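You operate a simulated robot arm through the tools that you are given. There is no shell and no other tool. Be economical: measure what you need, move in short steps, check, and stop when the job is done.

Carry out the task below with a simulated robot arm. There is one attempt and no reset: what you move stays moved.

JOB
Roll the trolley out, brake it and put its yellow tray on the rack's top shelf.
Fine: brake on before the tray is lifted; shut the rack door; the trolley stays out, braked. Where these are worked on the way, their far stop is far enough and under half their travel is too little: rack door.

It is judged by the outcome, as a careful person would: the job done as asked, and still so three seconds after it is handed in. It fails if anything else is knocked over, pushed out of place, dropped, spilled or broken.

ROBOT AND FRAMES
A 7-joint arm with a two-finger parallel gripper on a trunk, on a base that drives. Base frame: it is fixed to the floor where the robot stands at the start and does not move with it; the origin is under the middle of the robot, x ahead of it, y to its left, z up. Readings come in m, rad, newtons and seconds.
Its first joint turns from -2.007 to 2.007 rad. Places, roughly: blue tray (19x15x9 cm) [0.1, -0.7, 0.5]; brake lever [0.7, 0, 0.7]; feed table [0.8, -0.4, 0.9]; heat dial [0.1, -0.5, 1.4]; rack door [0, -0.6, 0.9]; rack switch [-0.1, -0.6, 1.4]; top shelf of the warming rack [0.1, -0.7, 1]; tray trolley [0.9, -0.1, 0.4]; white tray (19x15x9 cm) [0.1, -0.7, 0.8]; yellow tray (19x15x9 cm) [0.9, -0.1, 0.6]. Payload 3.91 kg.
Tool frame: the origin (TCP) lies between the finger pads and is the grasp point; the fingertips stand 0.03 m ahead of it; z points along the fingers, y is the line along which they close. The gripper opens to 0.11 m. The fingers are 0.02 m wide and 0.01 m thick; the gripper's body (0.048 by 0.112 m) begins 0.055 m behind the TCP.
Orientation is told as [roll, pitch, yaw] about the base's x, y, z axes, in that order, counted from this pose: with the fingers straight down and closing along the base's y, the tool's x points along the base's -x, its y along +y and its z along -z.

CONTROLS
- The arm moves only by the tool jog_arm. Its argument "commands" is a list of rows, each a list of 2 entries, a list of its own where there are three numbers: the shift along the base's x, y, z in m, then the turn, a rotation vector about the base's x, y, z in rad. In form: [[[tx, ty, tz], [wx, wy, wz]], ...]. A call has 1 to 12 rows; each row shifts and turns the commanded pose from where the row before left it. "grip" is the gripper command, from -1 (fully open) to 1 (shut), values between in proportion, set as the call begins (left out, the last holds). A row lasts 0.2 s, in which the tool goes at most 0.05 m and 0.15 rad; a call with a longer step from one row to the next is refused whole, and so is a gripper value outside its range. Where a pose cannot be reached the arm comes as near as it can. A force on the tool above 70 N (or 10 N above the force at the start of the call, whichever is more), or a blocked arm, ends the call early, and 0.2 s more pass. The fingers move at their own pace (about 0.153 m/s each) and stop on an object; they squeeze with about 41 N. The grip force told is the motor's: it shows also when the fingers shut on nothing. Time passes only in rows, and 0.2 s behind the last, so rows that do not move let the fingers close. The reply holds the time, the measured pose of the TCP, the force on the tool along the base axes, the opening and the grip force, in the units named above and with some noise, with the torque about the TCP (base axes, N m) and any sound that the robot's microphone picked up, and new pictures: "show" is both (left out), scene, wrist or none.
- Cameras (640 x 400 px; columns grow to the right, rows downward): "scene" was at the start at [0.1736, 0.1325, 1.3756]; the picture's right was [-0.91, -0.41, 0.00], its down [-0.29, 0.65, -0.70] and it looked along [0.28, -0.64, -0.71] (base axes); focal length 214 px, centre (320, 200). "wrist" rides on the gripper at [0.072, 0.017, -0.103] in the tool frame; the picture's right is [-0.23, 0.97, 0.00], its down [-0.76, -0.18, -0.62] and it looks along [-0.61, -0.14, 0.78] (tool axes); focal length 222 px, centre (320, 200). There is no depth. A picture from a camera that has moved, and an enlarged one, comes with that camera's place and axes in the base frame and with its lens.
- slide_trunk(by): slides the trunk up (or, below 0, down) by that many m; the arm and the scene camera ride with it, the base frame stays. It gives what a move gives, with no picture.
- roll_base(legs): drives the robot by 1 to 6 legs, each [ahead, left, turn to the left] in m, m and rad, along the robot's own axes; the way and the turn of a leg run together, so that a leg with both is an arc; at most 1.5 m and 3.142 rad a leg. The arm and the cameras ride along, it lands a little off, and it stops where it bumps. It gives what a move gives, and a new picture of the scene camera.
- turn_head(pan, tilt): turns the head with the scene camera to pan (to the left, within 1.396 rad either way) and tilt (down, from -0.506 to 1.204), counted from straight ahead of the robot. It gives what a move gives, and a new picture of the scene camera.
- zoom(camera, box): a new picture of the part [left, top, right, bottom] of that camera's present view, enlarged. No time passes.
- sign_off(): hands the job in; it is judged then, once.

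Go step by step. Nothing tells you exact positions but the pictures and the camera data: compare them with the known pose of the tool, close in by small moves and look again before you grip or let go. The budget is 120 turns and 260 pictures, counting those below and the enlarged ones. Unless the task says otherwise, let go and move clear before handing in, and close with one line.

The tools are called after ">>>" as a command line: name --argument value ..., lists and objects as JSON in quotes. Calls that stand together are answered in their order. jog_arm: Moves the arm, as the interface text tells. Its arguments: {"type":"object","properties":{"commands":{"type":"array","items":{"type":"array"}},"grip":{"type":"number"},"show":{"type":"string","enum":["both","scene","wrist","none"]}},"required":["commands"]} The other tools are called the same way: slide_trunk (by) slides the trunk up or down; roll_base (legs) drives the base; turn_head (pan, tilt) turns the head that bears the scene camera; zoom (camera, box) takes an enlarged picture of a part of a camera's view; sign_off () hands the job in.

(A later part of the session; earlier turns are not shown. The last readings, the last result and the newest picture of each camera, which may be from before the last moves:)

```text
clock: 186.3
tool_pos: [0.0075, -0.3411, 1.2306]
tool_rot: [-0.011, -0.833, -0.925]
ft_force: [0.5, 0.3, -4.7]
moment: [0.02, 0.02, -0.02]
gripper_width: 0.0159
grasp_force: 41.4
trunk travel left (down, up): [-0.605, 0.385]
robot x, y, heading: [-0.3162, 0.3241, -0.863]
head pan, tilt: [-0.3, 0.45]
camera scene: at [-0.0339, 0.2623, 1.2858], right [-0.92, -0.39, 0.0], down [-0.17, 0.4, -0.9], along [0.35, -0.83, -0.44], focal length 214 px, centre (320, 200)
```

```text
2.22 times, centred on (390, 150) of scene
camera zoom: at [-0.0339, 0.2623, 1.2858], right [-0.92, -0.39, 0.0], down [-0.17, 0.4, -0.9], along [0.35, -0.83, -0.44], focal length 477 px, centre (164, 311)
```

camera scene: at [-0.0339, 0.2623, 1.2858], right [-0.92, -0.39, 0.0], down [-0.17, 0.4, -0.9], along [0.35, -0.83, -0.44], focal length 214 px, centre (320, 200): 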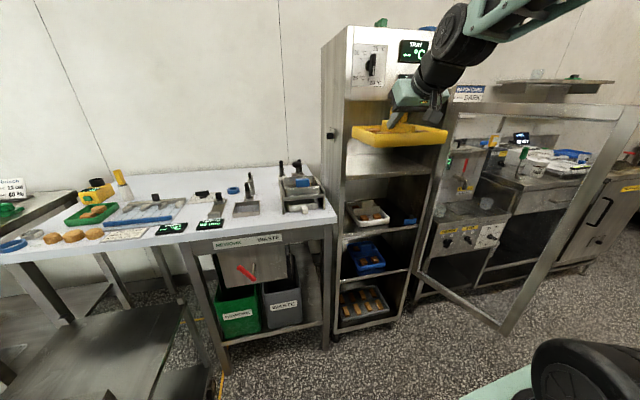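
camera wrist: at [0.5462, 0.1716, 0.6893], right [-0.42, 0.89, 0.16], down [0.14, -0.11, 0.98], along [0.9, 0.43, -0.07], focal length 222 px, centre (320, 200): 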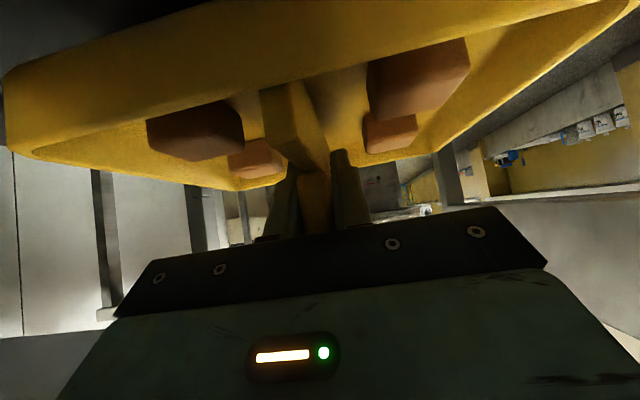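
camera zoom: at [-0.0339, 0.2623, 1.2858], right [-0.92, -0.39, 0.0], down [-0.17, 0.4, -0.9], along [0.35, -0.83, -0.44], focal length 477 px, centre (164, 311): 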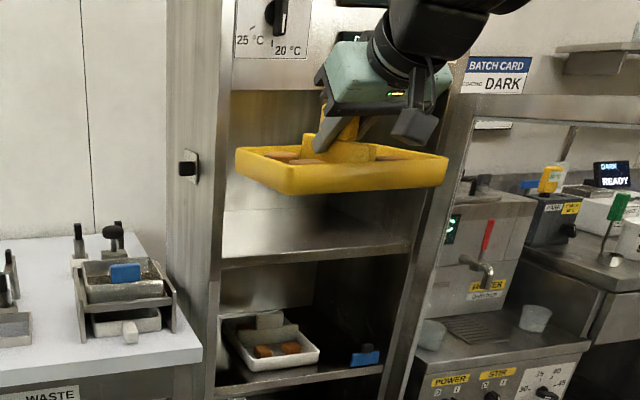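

The opening's centre is at e1' of about -0.353, with the shelf at z 1.005 and the top at 1.267. I shift the tray sideways in front of the opening and lower it to entry height.

>>> jog_arm --commands '[[[-0.0198, -0.0153, -0.0225], [0, 0, 0]], [[-0.0198, -0.0153, -0.0225], [0, 0, 0]], [[-0.0198, -0.0153, -0.0225], [0, 0, 0]], [[-0.0198, -0.0153, -0.0225], [0, 0, 0]], [[-0.0198, -0.0153, -0.0225], [0, 0, 0]], [[-0.0198, -0.0153, -0.0225], [0, 0, 0]], [[0, 0, 0], [0, 0, 0]]]' --show "both"

>>> zoom --camera "scene" --box '[310, 60, 470, 240]'

```text
clock: 187.9
tool_pos: [-0.1106, -0.4315, 1.0938]
tool_rot: [-0.009, -0.833, -0.925]
ft_force: [0.0, -0.1, -3.3]
moment: [0.0, 0.02, 0.0]
gripper_width: 0.0158
grasp_force: 40.8
trunk travel left (down, up): [-0.605, 0.385]
robot x, y, heading: [-0.317, 0.322, -0.871]
head pan, tilt: [-0.3, 0.45]
camera scene: at [-0.0338, 0.2624, 1.2858], right [-0.92, -0.39, 0.0], down [-0.17, 0.4, -0.9], along [0.35, -0.83, -0.44], focal length 214 px, centre (320, 200)
camera wrist: at [-0.1716, -0.3212, 1.1101], right [0.87, 0.46, 0.16], down [-0.11, -0.14, 0.98], along [0.47, -0.88, -0.07], focal length 222 px, centre (320, 200)
```

scene: 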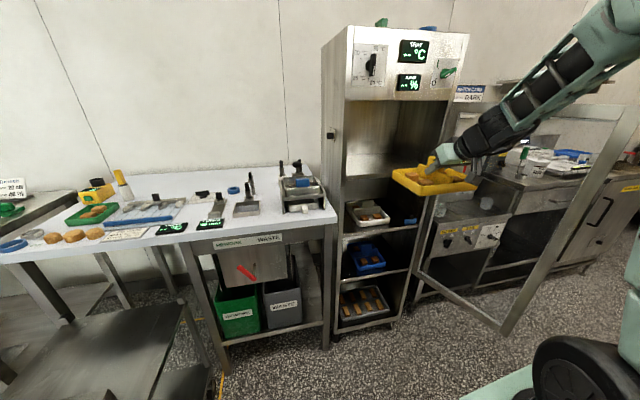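
wrist: 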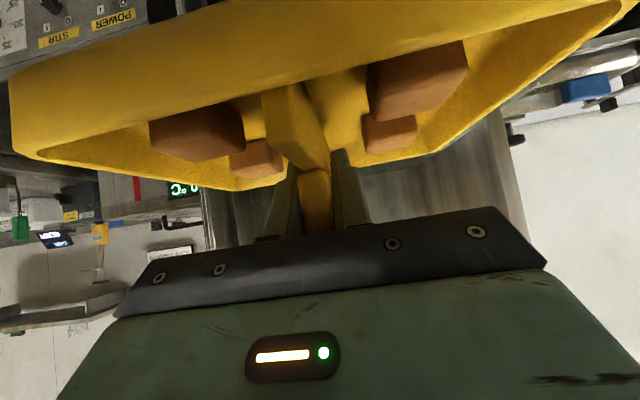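

```text
2.22 times, centred on (390, 150) of scene
camera zoom: at [-0.0338, 0.2624, 1.2858], right [-0.92, -0.39, 0.0], down [-0.17, 0.4, -0.9], along [0.35, -0.83, -0.44], focal length 477 px, centre (164, 311)
```

zoom: 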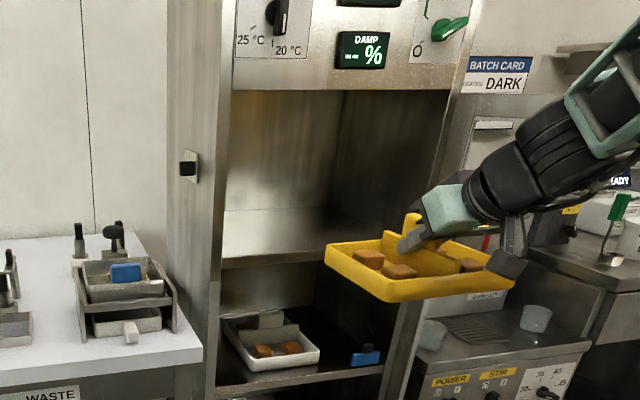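

The tray is centred on the opening and clears the shelf lip. I drive forward 20 cm.

>>> roll_base --legs '[[0.2, -0.009, 0]]'

>>> zoom --camera "scene" --box '[310, 40, 510, 240]'

```text
clock: 189.5
tool_pos: [0.0144, -0.5889, 1.0936]
tool_rot: [-0.009, -0.835, -0.924]
ft_force: [0.6, 0.1, -2.9]
moment: [0.0, 0.02, 0.01]
gripper_width: 0.0159
grasp_force: 40.7
trunk travel left (down, up): [-0.605, 0.385]
robot x, y, heading: [-0.1932, 0.1586, -0.867]
head pan, tilt: [-0.3, 0.45]
camera scene: at [0.0888, 0.1042, 1.2857], right [-0.92, -0.39, 0.0], down [-0.17, 0.4, -0.9], along [0.35, -0.83, -0.44], focal length 214 px, centre (320, 200)
```

scene: 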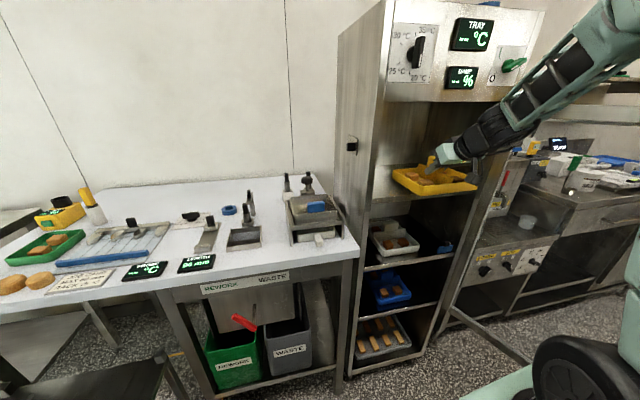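

```text
2.00 times, centred on (410, 140) of scene
camera zoom: at [0.0888, 0.1042, 1.2857], right [-0.92, -0.39, 0.0], down [-0.17, 0.4, -0.9], along [0.35, -0.83, -0.44], focal length 429 px, centre (140, 320)
```

zoom: 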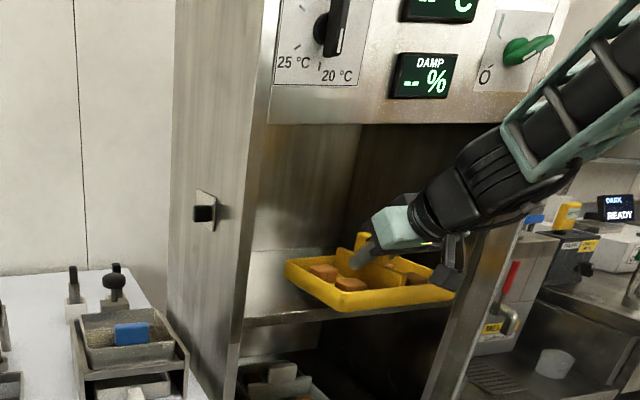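

>>> jog_arm --commands '[[[0.0123, -0.0158, 0], [0, 0, 0]], [[0.0123, -0.0158, 0], [0, 0, 0]], [[0.0123, -0.0158, 0], [0, 0, 0]], [[0.0123, -0.0158, 0], [0, 0, 0]], [[0.0123, -0.0158, 0], [0, 0, 0]], [[0, 0, 0], [0, 0, 0]]]' --show "both"

>>> zoom --camera "scene" --box '[310, 40, 510, 240]'

```text
clock: 190.9
tool_pos: [0.0764, -0.6676, 1.094]
tool_rot: [-0.009, -0.835, -0.923]
ft_force: [0.3, -0.1, -3.6]
moment: [0.03, 0.02, -0.03]
gripper_width: 0.0159
grasp_force: 40.3
trunk travel left (down, up): [-0.605, 0.385]
robot x, y, heading: [-0.1991, 0.1656, -0.863]
head pan, tilt: [-0.3, 0.45]
camera scene: at [0.0888, 0.1042, 1.2858], right [-0.92, -0.39, 0.0], down [-0.17, 0.4, -0.9], along [0.35, -0.83, -0.44], focal length 214 px, centre (320, 200)
camera wrist: at [0.0152, -0.558, 1.1098], right [0.87, 0.46, 0.16], down [-0.11, -0.14, 0.98], along [0.48, -0.88, -0.07], focal length 222 px, centre (320, 200)
```

scene: 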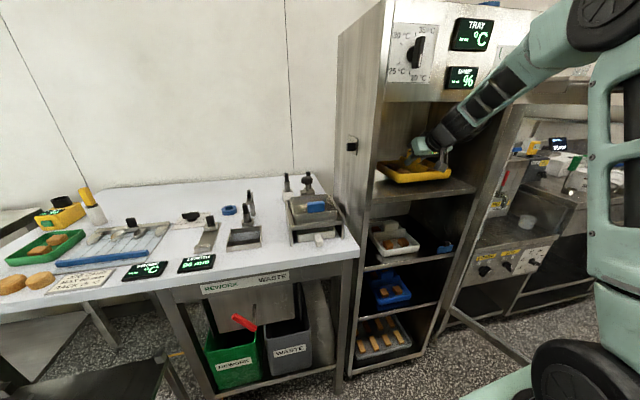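
wrist: 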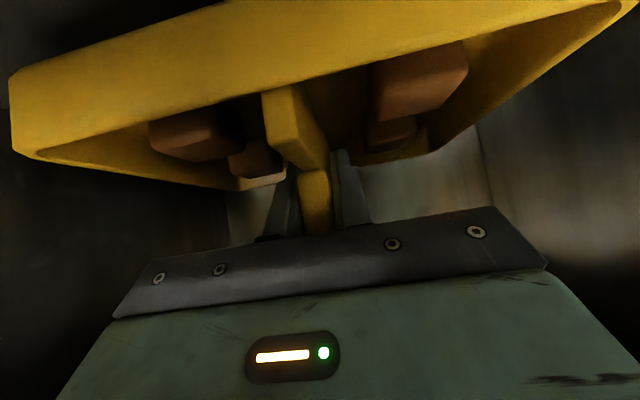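

```text
2.00 times, centred on (410, 140) of scene
camera zoom: at [0.0888, 0.1042, 1.2858], right [-0.92, -0.39, 0.0], down [-0.17, 0.4, -0.9], along [0.35, -0.83, -0.44], focal length 429 px, centre (140, 320)
```

zoom: 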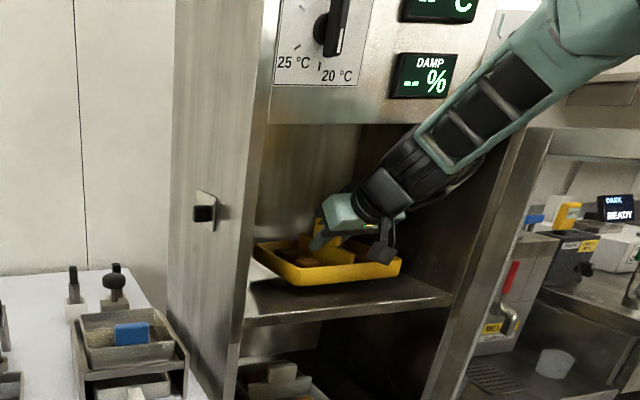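

The tray is over the shelf, well inside. I lower in small steps until it touches.

>>> jog_arm --commands '[[[0, 0, -0.008], [0, 0, 0]], [[0, 0, -0.008], [0, 0, 0]], [[0, 0, -0.008], [0, 0, 0]], [[0, 0, 0], [0, 0, 0]]]' --show "none"

>>> jog_arm --commands '[[[0, 0, -0.005], [0, 0, 0]], [[0, 0, -0.005], [0, 0, 0]], [[0, 0, 0], [0, 0, 0]]]' --show "none"

>>> zoom --camera "scene" --box '[350, 90, 490, 220]'

```text
clock: 191.9
tool_pos: [0.0761, -0.6687, 1.0722]
tool_rot: [-0.013, -0.838, -0.921]
ft_force: [0.9, -0.8, 18.8]
moment: [1.47, 0.1, 0.14]
gripper_width: 0.0159
grasp_force: 40.9
trunk travel left (down, up): [-0.605, 0.385]
robot x, y, heading: [-0.1913, 0.1603, -0.869]
head pan, tilt: [-0.3, 0.45]
```

```text
clock: 192.7
tool_pos: [0.0763, -0.6692, 1.0625]
tool_rot: [-0.014, -0.841, -0.922]
ft_force: [0.5, -1.3, 35.9]
moment: [0.53, -0.43, -0.09]
gripper_width: 0.0159
grasp_force: 40.7
trunk travel left (down, up): [-0.605, 0.385]
robot x, y, heading: [-0.194, 0.1639, -0.867]
head pan, tilt: [-0.3, 0.45]
```

```text
3.08 times, centred on (420, 155) of scene
camera zoom: at [0.0883, 0.1057, 1.2861], right [-0.92, -0.39, 0.0], down [-0.17, 0.4, -0.9], along [0.35, -0.83, -0.43], focal length 660 px, centre (12, 338)
```

zoom: 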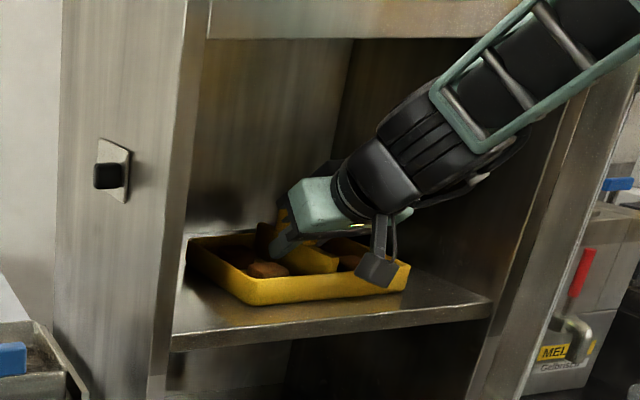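

The tray sits flat on the shelf, well behind its front edge. I relieve the pressure and open the fingers.

>>> jog_arm --commands '[[[0, 0, 0.004], [0, 0, 0]], [[0, 0, 0], [0, 0, 0]]]' --show "none"

>>> jog_arm --commands '[[[0, 0, 0], [0, 0, 0]], [[0, 0, 0], [0, 0, 0]]]' --grip 0.0 --show "wrist"

>>> zoom --camera "scene" --box '[350, 90, 490, 220]'

```text
clock: 193.3
tool_pos: [0.0756, -0.6683, 1.0637]
tool_rot: [-0.01, -0.834, -0.922]
ft_force: [-1.2, -6.9, 16.2]
moment: [-0.56, -0.93, -0.23]
gripper_width: 0.0159
grasp_force: 40.8
trunk travel left (down, up): [-0.605, 0.385]
robot x, y, heading: [-0.1976, 0.1647, -0.869]
head pan, tilt: [-0.3, 0.45]
```

```text
clock: 193.9
tool_pos: [0.0772, -0.6675, 1.063]
tool_rot: [-0.007, -0.832, -0.923]
ft_force: [0.6, 0.5, -3.3]
moment: [0.03, 0.01, 0.01]
gripper_width: 0.045
grasp_force: 0.1
trunk travel left (down, up): [-0.605, 0.385]
robot x, y, heading: [-0.1948, 0.1604, -0.872]
head pan, tilt: [-0.3, 0.45]
camera wrist: at [0.0148, -0.5582, 1.0787], right [0.87, 0.46, 0.16], down [-0.11, -0.14, 0.98], along [0.48, -0.88, -0.08], focal length 222 px, centre (320, 200)
```

wrist: 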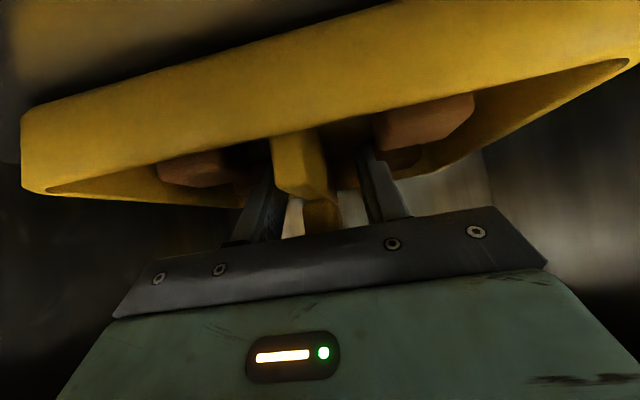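

```text
3.08 times, centred on (420, 155) of scene
camera zoom: at [0.0888, 0.1042, 1.2856], right [-0.92, -0.39, 0.0], down [-0.17, 0.4, -0.9], along [0.35, -0.83, -0.44], focal length 660 px, centre (12, 338)
```

zoom: 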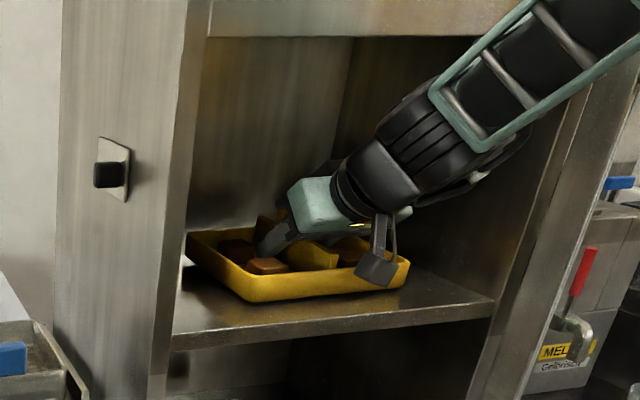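

The tray is released. I withdraw along the tool axis in small steps and watch that the tray stays put.

>>> jog_arm --commands '[[[-0.0045, 0.006, 0.0067], [0, 0, 0]], [[-0.0045, 0.006, 0.0067], [0, 0, 0]], [[-0.0045, 0.006, 0.0067], [0, 0, 0]], [[0, 0, 0], [0, 0, 0]]]' --show "wrist"

>>> zoom --camera "scene" --box '[350, 90, 490, 220]'

```text
clock: 194.9
tool_pos: [0.0628, -0.6501, 1.0848]
tool_rot: [-0.009, -0.834, -0.924]
ft_force: [-0.9, -0.3, -2.5]
moment: [0.02, -0.01, -0.02]
gripper_width: 0.0455
grasp_force: 0.1
trunk travel left (down, up): [-0.605, 0.385]
robot x, y, heading: [-0.1916, 0.1596, -0.869]
head pan, tilt: [-0.3, 0.45]
camera wrist: at [0.0009, -0.5405, 1.1012], right [0.87, 0.46, 0.16], down [-0.11, -0.14, 0.98], along [0.48, -0.88, -0.07], focal length 222 px, centre (320, 200)
```

wrist: 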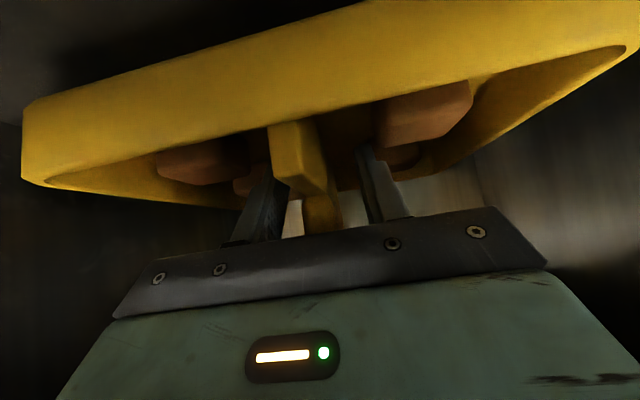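

```text
3.08 times, centred on (420, 155) of scene
camera zoom: at [0.0888, 0.1041, 1.2857], right [-0.92, -0.39, 0.0], down [-0.17, 0.4, -0.9], along [0.35, -0.83, -0.44], focal length 660 px, centre (12, 338)
```

zoom: 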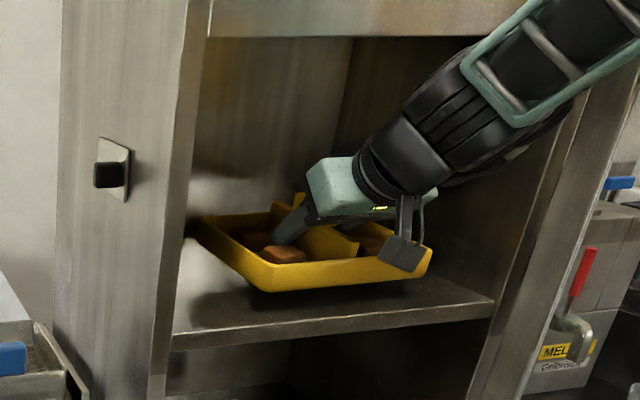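

The tray follows the gripper: the opened fingers have wedged between the pieces on either side of the tab. I set it back down, then use a narrower opening.

>>> jog_arm --commands '[[[0.0045, -0.006, -0.0067], [0, 0, 0]], [[0.0045, -0.006, -0.0067], [0, 0, 0]], [[0.0045, -0.006, -0.0067], [0, 0, 0]], [[0, 0, -0.002], [0, 0, 0]], [[0, 0, 0], [0, 0, 0]]]' --show "none"

>>> jog_arm --commands '[[[0, 0, 0], [0, 0, 0]], [[0, 0, 0], [0, 0, 0]]]' --grip 0.42 --show "wrist"

>>> zoom --camera "wrist" --box '[200, 90, 440, 250]'

>>> zoom --camera "scene" --box '[350, 90, 490, 220]'

```text
clock: 196.1
tool_pos: [0.0756, -0.6691, 1.0615]
tool_rot: [-0.011, -0.833, -0.923]
ft_force: [0.5, 0.2, -2.6]
moment: [0.1, -0.02, -0.03]
gripper_width: 0.0457
grasp_force: 0.1
trunk travel left (down, up): [-0.605, 0.385]
robot x, y, heading: [-0.1937, 0.1636, -0.869]
head pan, tilt: [-0.3, 0.45]
```

```text
clock: 196.7
tool_pos: [0.0746, -0.6678, 1.0622]
tool_rot: [-0.009, -0.835, -0.924]
ft_force: [-0.8, 0.7, 0.5]
moment: [0.02, 0.01, 0.02]
gripper_width: 0.0321
grasp_force: 0.1
trunk travel left (down, up): [-0.605, 0.385]
robot x, y, heading: [-0.1936, 0.1617, -0.865]
head pan, tilt: [-0.3, 0.45]
camera wrist: at [0.0135, -0.5579, 1.0788], right [0.87, 0.46, 0.16], down [-0.11, -0.14, 0.98], along [0.48, -0.88, -0.07], focal length 222 px, centre (320, 200)
```

wrist: 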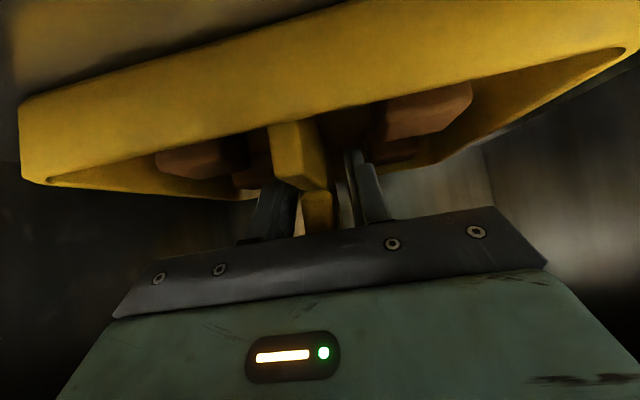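

```text
2.50 times, centred on (320, 170) of wrist
camera zoom: at [0.0135, -0.5579, 1.0788], right [0.87, 0.46, 0.16], down [-0.11, -0.14, 0.98], along [0.48, -0.88, -0.07], focal length 555 px, centre (320, 275)
```

zoom: 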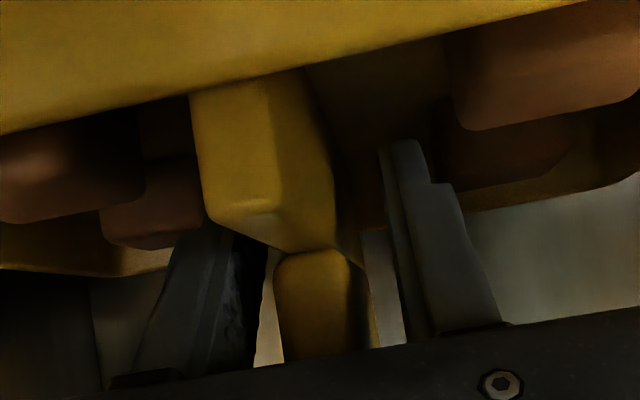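

```text
3.08 times, centred on (420, 155) of scene
camera zoom: at [0.0888, 0.1043, 1.2858], right [-0.92, -0.39, 0.0], down [-0.17, 0.4, -0.9], along [0.35, -0.83, -0.44], focal length 660 px, centre (12, 338)
```

zoom: 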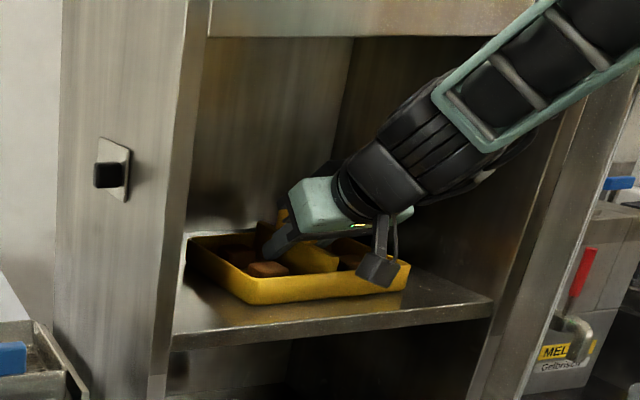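

The load is off the gripper and the tray rests on the shelf. I withdraw along the tool axis again.

>>> jog_arm --commands '[[[-0.0045, 0.006, 0.0067], [0, 0, 0]], [[-0.0045, 0.006, 0.0067], [0, 0, 0]], [[0, 0, 0], [0, 0, 0]]]' --show "none"

>>> zoom --camera "scene" --box '[350, 90, 490, 220]'

>>> zoom --camera "wrist" --box '[200, 90, 440, 250]'

```text
clock: 197.5
tool_pos: [0.0667, -0.6558, 1.0764]
tool_rot: [-0.009, -0.834, -0.923]
ft_force: [0.3, -0.5, 0.1]
moment: [-0.02, 0.03, 0.06]
gripper_width: 0.0319
grasp_force: 0.0
trunk travel left (down, up): [-0.605, 0.385]
robot x, y, heading: [-0.1954, 0.1634, -0.868]
head pan, tilt: [-0.3, 0.45]
```

```text
3.08 times, centred on (420, 155) of scene
camera zoom: at [0.0888, 0.1043, 1.2858], right [-0.92, -0.39, 0.0], down [-0.17, 0.4, -0.9], along [0.35, -0.83, -0.44], focal length 660 px, centre (12, 338)
```

zoom: 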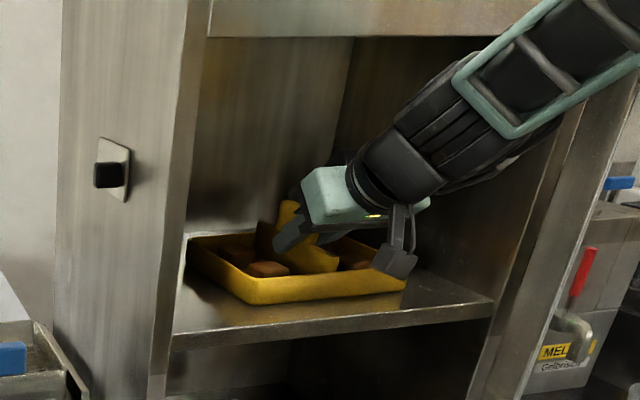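

```text
2.50 times, centred on (320, 170) of wrist
camera zoom: at [0.0042, -0.5461, 1.0916], right [0.87, 0.46, 0.16], down [-0.11, -0.14, 0.98], along [0.48, -0.88, -0.07], focal length 555 px, centre (320, 275)
```

zoom: 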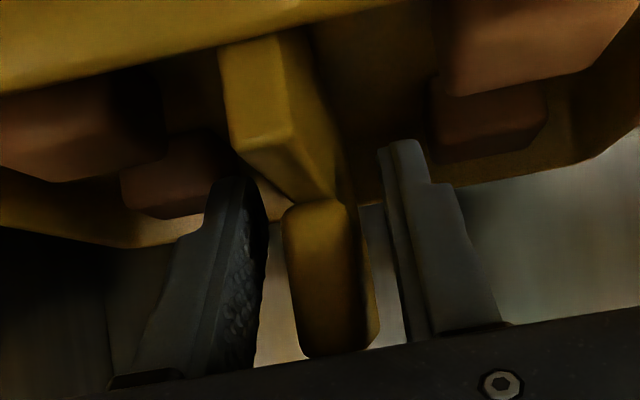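

The tray stays in place. I rise slightly more to clear the rim and pull straight out of the rack.

>>> jog_arm --commands '[[[-0.0045, 0.006, 0.0067], [0, 0, 0]], [[-0.0045, 0.006, 0.0067], [0, 0, 0]], [[-0.0045, 0.006, 0.0067], [0, 0, 0]], [[-0.0123, 0.0158, 0.001], [0, 0, 0]], [[-0.0123, 0.0158, 0.001], [0, 0, 0]], [[-0.0123, 0.0158, 0], [0, 0, 0]], [[-0.0123, 0.0158, 0], [0, 0, 0]], [[-0.0123, 0.0158, 0], [0, 0, 0]], [[0, 0, 0], [0, 0, 0]]]' --show "both"

>>> zoom --camera "scene" --box '[350, 90, 490, 220]'

```text
clock: 199.5
tool_pos: [-0.0079, -0.5582, 1.099]
tool_rot: [-0.01, -0.835, -0.923]
ft_force: [0.8, 0.1, 0.4]
moment: [-0.01, 0.03, -0.02]
gripper_width: 0.0318
grasp_force: 0.0
trunk travel left (down, up): [-0.605, 0.385]
robot x, y, heading: [-0.1959, 0.1637, -0.867]
head pan, tilt: [-0.3, 0.45]
camera scene: at [0.0888, 0.1043, 1.2858], right [-0.92, -0.39, 0.0], down [-0.17, 0.4, -0.9], along [0.35, -0.83, -0.44], focal length 214 px, centre (320, 200)
camera wrist: at [-0.071, -0.4482, 1.1141], right [0.87, 0.46, 0.16], down [-0.11, -0.14, 0.98], along [0.48, -0.88, -0.07], focal length 222 px, centre (320, 200)
```

scene: 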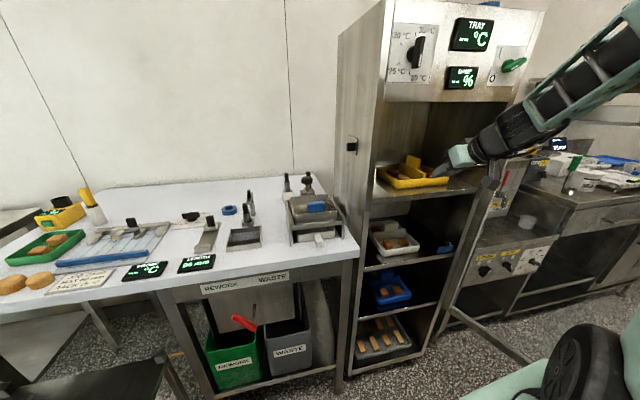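
wrist: 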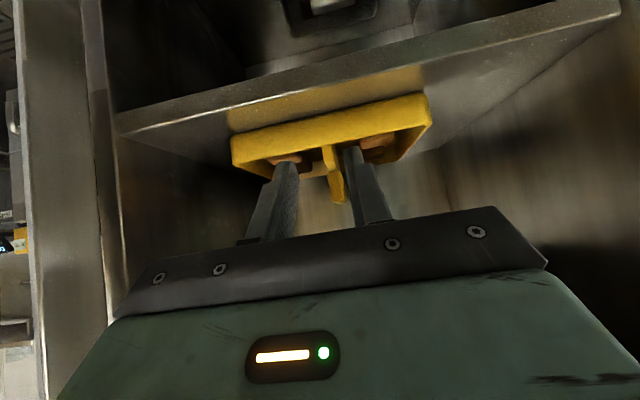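

```text
3.08 times, centred on (420, 155) of scene
camera zoom: at [0.0888, 0.1043, 1.2858], right [-0.92, -0.39, 0.0], down [-0.17, 0.4, -0.9], along [0.35, -0.83, -0.44], focal length 660 px, centre (12, 338)
```

zoom: 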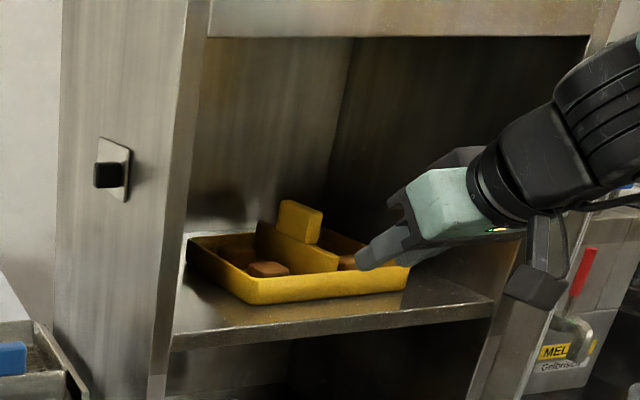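

The tray rests inside on the top shelf. Next I close the door: I back off, raise the trunk above the door's top edge and pass over it to its outer side.

>>> roll_base --legs '[[-0.27, 0.011, 0]]'

>>> slide_trunk --by 0.32

>>> turn_head --pan -0.9 --tilt 0.7

```text
clock: 201.3
tool_pos: [-0.1665, -0.3549, 1.098]
tool_rot: [-0.009, -0.833, -0.922]
ft_force: [-0.3, 0.0, 0.6]
moment: [-0.03, 0.02, 0.01]
gripper_width: 0.0317
grasp_force: 0.1
trunk travel left (down, up): [-0.605, 0.385]
robot x, y, heading: [-0.3522, 0.3682, -0.869]
head pan, tilt: [-0.3, 0.45]
camera scene: at [-0.0699, 0.3082, 1.2858], right [-0.92, -0.39, 0.0], down [-0.17, 0.4, -0.9], along [0.35, -0.83, -0.44], focal length 214 px, centre (320, 200)
```

scene: 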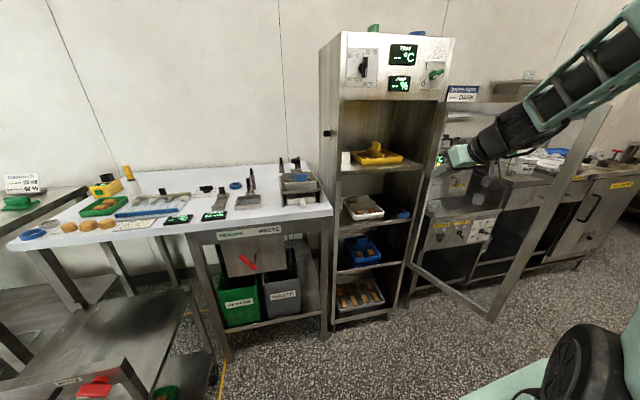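

```text
clock: 204.5
tool_pos: [-0.1662, -0.353, 1.4183]
tool_rot: [-0.009, -0.835, -0.92]
ft_force: [-0.5, 0.9, -0.2]
moment: [0.0, -0.01, 0.0]
gripper_width: 0.0319
grasp_force: 0.0
trunk travel left (down, up): [-0.925, 0.065]
robot x, y, heading: [-0.3544, 0.3661, -0.862]
head pan, tilt: [-0.3, 0.45]
```

```text
clock: 205.5
tool_pos: [-0.1677, -0.353, 1.4187]
tool_rot: [-0.01, -0.835, -0.921]
ft_force: [0.1, 1.3, 1.0]
moment: [-0.01, -0.02, 0.0]
gripper_width: 0.0317
grasp_force: 0.1
trunk travel left (down, up): [-0.925, 0.065]
robot x, y, heading: [-0.3493, 0.3667, -0.864]
head pan, tilt: [-0.901, 0.7]
camera scene: at [-0.1225, 0.3093, 1.5836], right [-0.98, 0.19, 0.0], down [0.12, 0.63, -0.77], along [-0.15, -0.75, -0.64], focal length 214 px, centre (320, 200)
```

scene: 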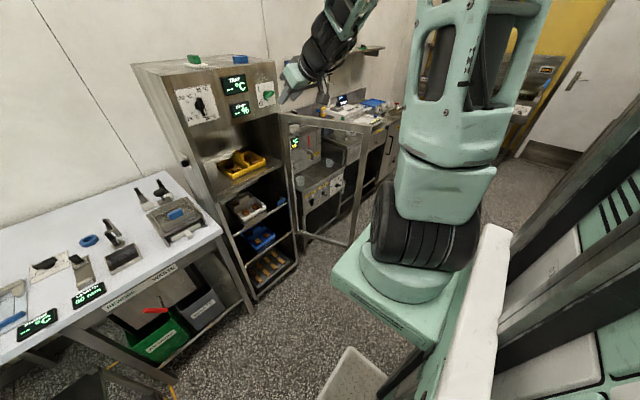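

>>> roll_base --legs '[[0.02, -0.5, -0.045]]'

>>> turn_head --pan 0.1 --tilt 0.7

```text
clock: 208.5
tool_pos: [-0.5824, -0.7005, 1.4169]
tool_rot: [-0.01, -0.834, -0.963]
ft_force: [0.2, -0.6, 0.5]
moment: [0.02, 0.02, 0.02]
gripper_width: 0.0318
grasp_force: 0.1
trunk travel left (down, up): [-0.925, 0.065]
robot x, y, heading: [-0.7415, 0.0289, -0.908]
head pan, tilt: [-0.901, 0.7]
camera scene: at [-0.5101, -0.0396, 1.5836], right [-0.97, 0.24, 0.0], down [0.15, 0.63, -0.76], along [-0.18, -0.74, -0.64], focal length 214 px, centre (320, 200)
```

scene: 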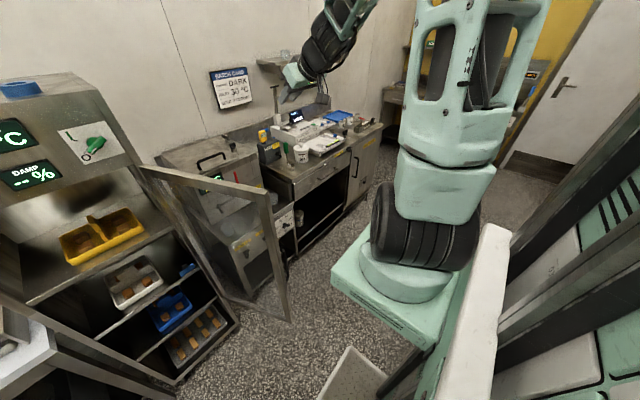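

```text
clock: 209.8
tool_pos: [-0.5817, -0.7011, 1.4181]
tool_rot: [-0.01, -0.835, -0.964]
ft_force: [-0.2, 0.2, -0.9]
moment: [0.0, -0.01, 0.0]
gripper_width: 0.0318
grasp_force: 0.1
trunk travel left (down, up): [-0.925, 0.065]
robot x, y, heading: [-0.7409, 0.0255, -0.91]
head pan, tilt: [0.099, 0.7]
camera scene: at [-0.4315, -0.0187, 1.5836], right [-0.72, -0.69, 0.0], down [-0.44, 0.47, -0.76], along [0.53, -0.55, -0.64], focal length 214 px, centre (320, 200)
```

scene: 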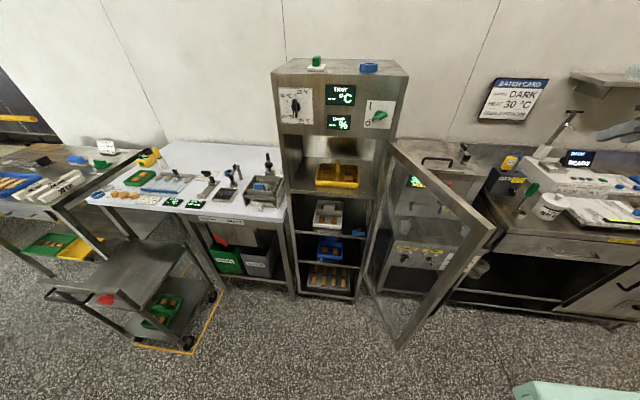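

I have a perfect overview: the tray is on the top shelf and the tool is on the door's outer side. I lower to z of about 1.05 and sweep left to swing the door shut.

>>> slide_trunk --by -0.36

>>> roll_base --legs '[[0, 0.35, 0]]'

```text
clock: 213.3
tool_pos: [-0.5827, -0.7002, 1.0573]
tool_rot: [-0.01, -0.834, -0.965]
ft_force: [0.8, 0.0, 0.8]
moment: [-0.05, 0.02, 0.04]
gripper_width: 0.032
grasp_force: 0.1
trunk travel left (down, up): [-0.565, 0.425]
robot x, y, heading: [-0.7403, 0.027, -0.91]
head pan, tilt: [0.099, 0.7]
```

```text
clock: 215.5
tool_pos: [-0.3138, -0.4889, 1.0569]
tool_rot: [-0.008, -0.837, -0.972]
ft_force: [0.4, -0.6, 0.5]
moment: [0.01, 0.03, 0.0]
gripper_width: 0.0319
grasp_force: 0.1
trunk travel left (down, up): [-0.565, 0.425]
robot x, y, heading: [-0.4616, 0.2394, -0.916]
head pan, tilt: [0.099, 0.7]
camera scene: at [-0.1565, 0.1916, 1.2236], right [-0.73, -0.68, 0.0], down [-0.44, 0.47, -0.76], along [0.52, -0.56, -0.64], focal length 214 px, centre (320, 200)
```

scene: 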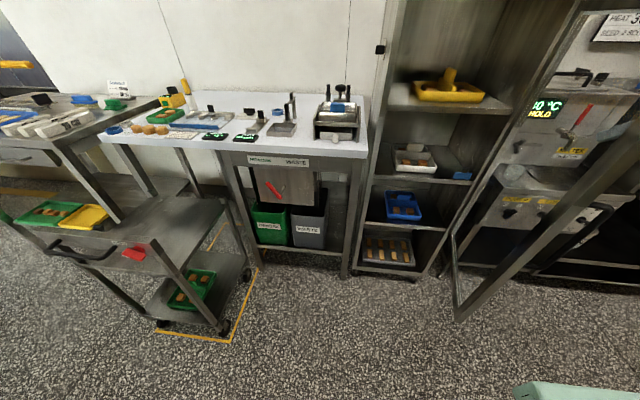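

The door is at about 76°. I sweep further left, then will push it in.

>>> roll_base --legs '[[0.02, 0.17, 0]]'

```text
clock: 217.0
tool_pos: [-0.1668, -0.4023, 1.0583]
tool_rot: [-0.01, -0.834, -0.973]
ft_force: [-0.5, 0.3, 0.6]
moment: [0.03, 0.0, 0.0]
gripper_width: 0.0318
grasp_force: 0.0
trunk travel left (down, up): [-0.565, 0.425]
robot x, y, heading: [-0.3136, 0.3285, -0.916]
head pan, tilt: [0.099, 0.7]
camera scene: at [-0.0099, 0.2788, 1.2236], right [-0.73, -0.68, 0.0], down [-0.44, 0.47, -0.76], along [0.52, -0.56, -0.64], focal length 214 px, centre (320, 200)
```

scene: 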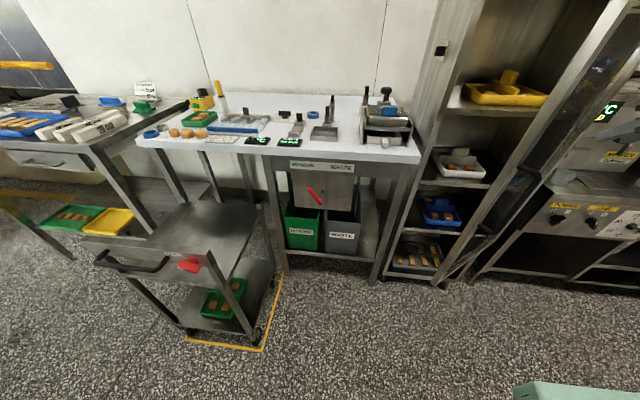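

The door is at about 39°. I now push forward against its face near the free side.

>>> roll_base --legs '[[0, 0.06, 0], [0.13, 0.03, 0]]'

>>> turn_head --pan -0.2 --tilt 0.6

```text
clock: 218.9
tool_pos: [-0.0141, -0.4498, 1.0567]
tool_rot: [-0.009, -0.834, -0.973]
ft_force: [-0.2, 0.9, 0.6]
moment: [0.01, 0.03, 0.02]
gripper_width: 0.0322
grasp_force: 0.1
trunk travel left (down, up): [-0.565, 0.425]
robot x, y, heading: [-0.1617, 0.2778, -0.917]
head pan, tilt: [0.099, 0.7]
camera scene: at [0.1422, 0.23, 1.2236], right [-0.73, -0.68, 0.0], down [-0.44, 0.47, -0.76], along [0.52, -0.56, -0.64], focal length 214 px, centre (320, 200)
```

scene: 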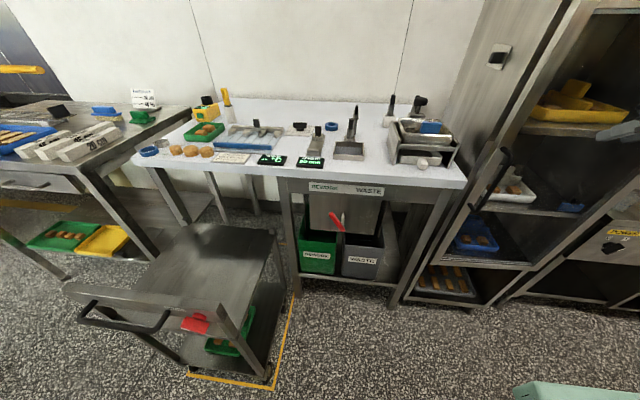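

```text
clock: 219.7
tool_pos: [-0.0146, -0.4507, 1.0576]
tool_rot: [-0.009, -0.835, -0.972]
ft_force: [-0.3, 0.3, 0.5]
moment: [0.02, 0.02, 0.02]
gripper_width: 0.0319
grasp_force: 0.0
trunk travel left (down, up): [-0.565, 0.425]
robot x, y, heading: [-0.1657, 0.2806, -0.917]
head pan, tilt: [-0.201, 0.6]
camera scene: at [0.1228, 0.2126, 1.2322], right [-0.9, -0.44, 0.0], down [-0.25, 0.51, -0.82], along [0.36, -0.74, -0.57], focal length 214 px, centre (320, 200)
```

scene: 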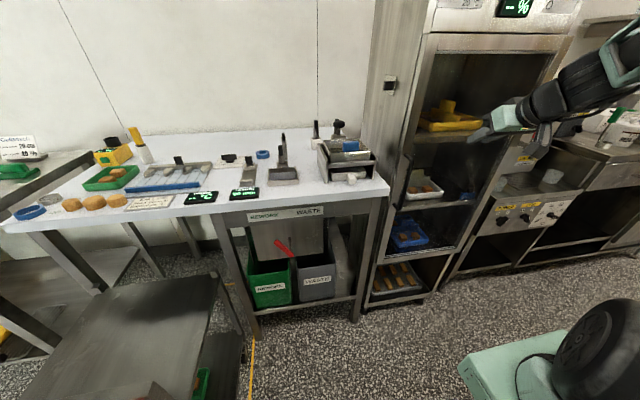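

>>> zoom --camera "scene" --box '[360, 20, 600, 320]'

```text
1.33 times, centred on (480, 170) of scene
camera zoom: at [0.1228, 0.2126, 1.2322], right [-0.9, -0.44, 0.0], down [-0.25, 0.51, -0.82], along [0.36, -0.74, -0.57], focal length 286 px, centre (107, 240)
```

zoom: 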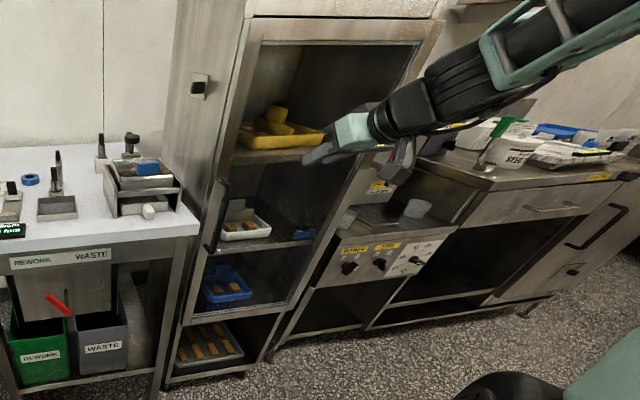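

The door is nearly shut. I move to its free-side frame, above the handle, and press it home.

>>> roll_base --legs '[[0, 0.1, 0], [0.05, 0, 0]]'

>>> zoom --camera "scene" --box '[360, 20, 600, 320]'

```text
clock: 221.3
tool_pos: [0.0931, -0.4303, 1.0584]
tool_rot: [-0.01, -0.834, -0.973]
ft_force: [0.2, 0.5, 0.0]
moment: [0.0, 0.0, 0.0]
gripper_width: 0.0318
grasp_force: 0.1
trunk travel left (down, up): [-0.565, 0.425]
robot x, y, heading: [-0.0546, 0.299, -0.914]
head pan, tilt: [-0.201, 0.6]
camera scene: at [0.2306, 0.234, 1.2322], right [-0.9, -0.44, 0.0], down [-0.25, 0.51, -0.83], along [0.36, -0.74, -0.57], focal length 214 px, centre (320, 200)
```

scene: 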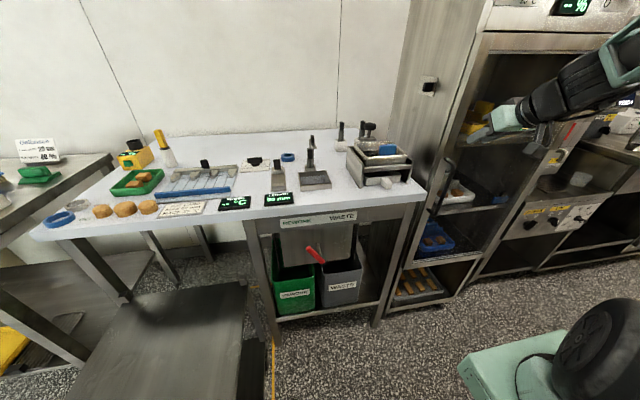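

```text
1.33 times, centred on (480, 170) of scene
camera zoom: at [0.2306, 0.234, 1.2322], right [-0.9, -0.44, 0.0], down [-0.25, 0.51, -0.83], along [0.36, -0.74, -0.57], focal length 286 px, centre (107, 240)
```

zoom: 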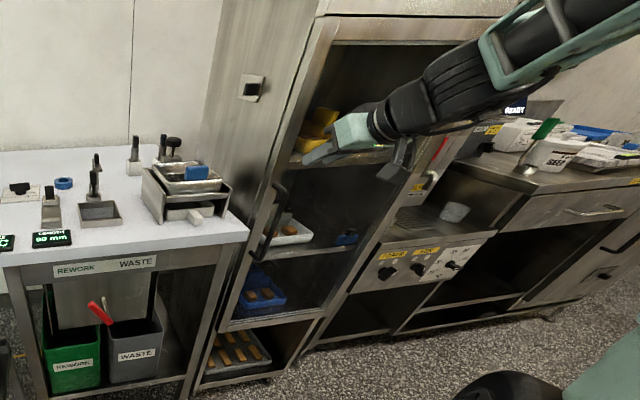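

>>> jog_arm --commands '[[[0.0061, -0.0079, 0], [0, 0, 0]], [[0.0061, -0.0079, 0], [0, 0, 0]], [[0.0061, -0.0079, 0], [0, 0, 0]], [[0.0061, -0.0079, 0], [0, 0, 0]], [[0.0061, -0.0079, 0], [0, 0, 0]]]' --grip 1 --show "wrist"

>>> zoom --camera "scene" --box '[400, 20, 560, 220]'

```text
clock: 222.3
tool_pos: [0.1073, -0.4514, 1.0562]
tool_rot: [-0.009, -0.824, -0.975]
ft_force: [-17.3, 31.2, 12.8]
moment: [0.11, -0.03, 0.2]
gripper_width: 0.0
grasp_force: 37.5
trunk travel left (down, up): [-0.565, 0.425]
robot x, y, heading: [-0.0563, 0.2987, -0.917]
head pan, tilt: [-0.201, 0.6]
stopped in row 4: the force on the tool passed its limit (the readings are from after the stop); the commanded pose is now the measured one
camera wrist: at [0.0517, -0.3384, 1.0738], right [0.9, 0.41, 0.16], down [-0.11, -0.14, 0.98], along [0.43, -0.9, -0.08], focal length 222 px, centre (320, 200)
```

wrist: 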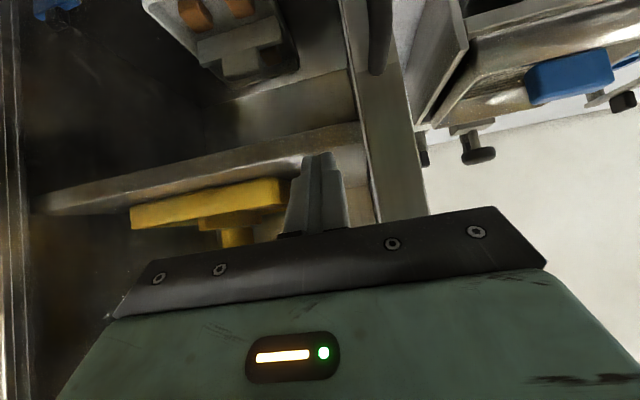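

```text
2.00 times, centred on (480, 120) of scene
camera zoom: at [0.229, 0.237, 1.2328], right [-0.9, -0.44, 0.0], down [-0.25, 0.51, -0.83], along [0.36, -0.74, -0.56], focal length 429 px, centre (0, 360)
```

zoom: 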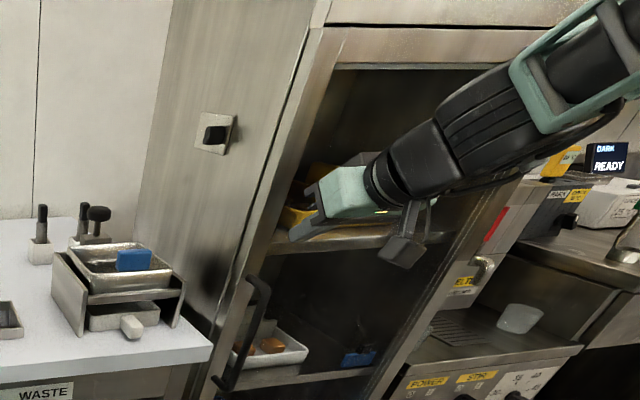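

The door stops firmly against the push. I back away and inspect that it is shut.

>>> jog_arm --commands '[[[0.0061, -0.0079, 0], [0, 0, 0]], [[0.003, -0.004, 0], [0, 0, 0]]]' --show "none"

>>> roll_base --legs '[[-0.22, 0, 0]]'

>>> turn_head --pan -0.25 --tilt 0.45

>>> zoom --camera "scene" --box '[320, 40, 520, 330]'

```text
clock: 222.6
tool_pos: [0.1061, -0.4521, 1.0539]
tool_rot: [-0.008, -0.819, -0.974]
ft_force: [-17.4, 31.9, 12.2]
moment: [0.16, -0.01, 0.19]
gripper_width: 0.0002
grasp_force: 37.3
trunk travel left (down, up): [-0.565, 0.425]
robot x, y, heading: [-0.0569, 0.3018, -0.912]
head pan, tilt: [-0.201, 0.6]
stopped in row 1: the force on the tool passed its limit (the readings are from after the stop); the commanded pose is now the measured one
```

```text
clock: 224.3
tool_pos: [-0.0259, -0.2805, 1.0528]
tool_rot: [-0.01, -0.818, -0.976]
ft_force: [0.9, -0.1, 0.4]
moment: [0.0, 0.01, 0.01]
gripper_width: 0.0
grasp_force: 37.7
trunk travel left (down, up): [-0.565, 0.425]
robot x, y, heading: [-0.1888, 0.4763, -0.922]
head pan, tilt: [-0.201, 0.6]
camera scene: at [0.0964, 0.4091, 1.2322], right [-0.9, -0.43, 0.0], down [-0.25, 0.51, -0.83], along [0.36, -0.74, -0.56], focal length 214 px, centre (320, 200)
```

scene: 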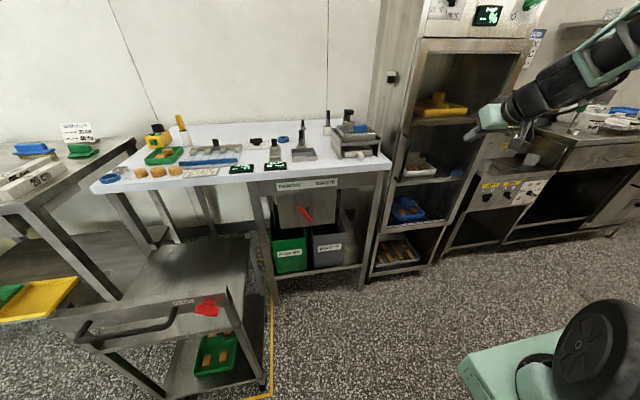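

```text
clock: 225.0
tool_pos: [-0.0263, -0.2803, 1.0526]
tool_rot: [-0.007, -0.817, -0.976]
ft_force: [-0.4, 0.2, 0.7]
moment: [0.0, 0.01, 0.0]
gripper_width: 0.0
grasp_force: 38.2
trunk travel left (down, up): [-0.565, 0.425]
robot x, y, heading: [-0.193, 0.4764, -0.921]
head pan, tilt: [-0.25, 0.45]
camera scene: at [0.0939, 0.404, 1.2457], right [-0.92, -0.39, 0.0], down [-0.17, 0.4, -0.9], along [0.35, -0.83, -0.44], focal length 214 px, centre (320, 200)
```

scene: 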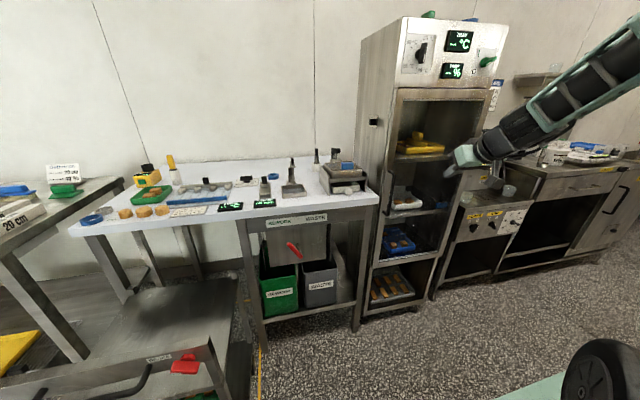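

```text
1.38 times, centred on (420, 185) of scene
camera zoom: at [0.0939, 0.404, 1.2457], right [-0.92, -0.39, 0.0], down [-0.17, 0.4, -0.9], along [0.35, -0.83, -0.44], focal length 296 px, centre (182, 221)
```

zoom: 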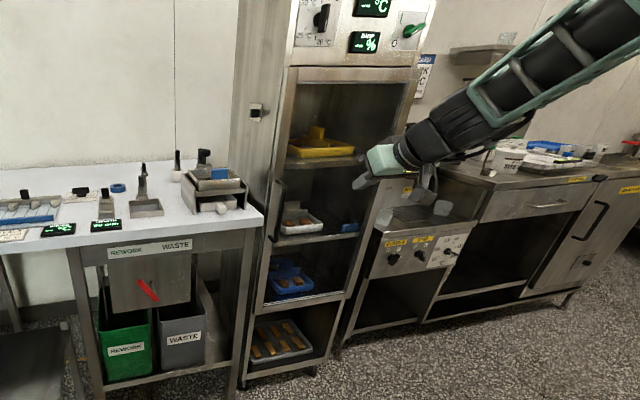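

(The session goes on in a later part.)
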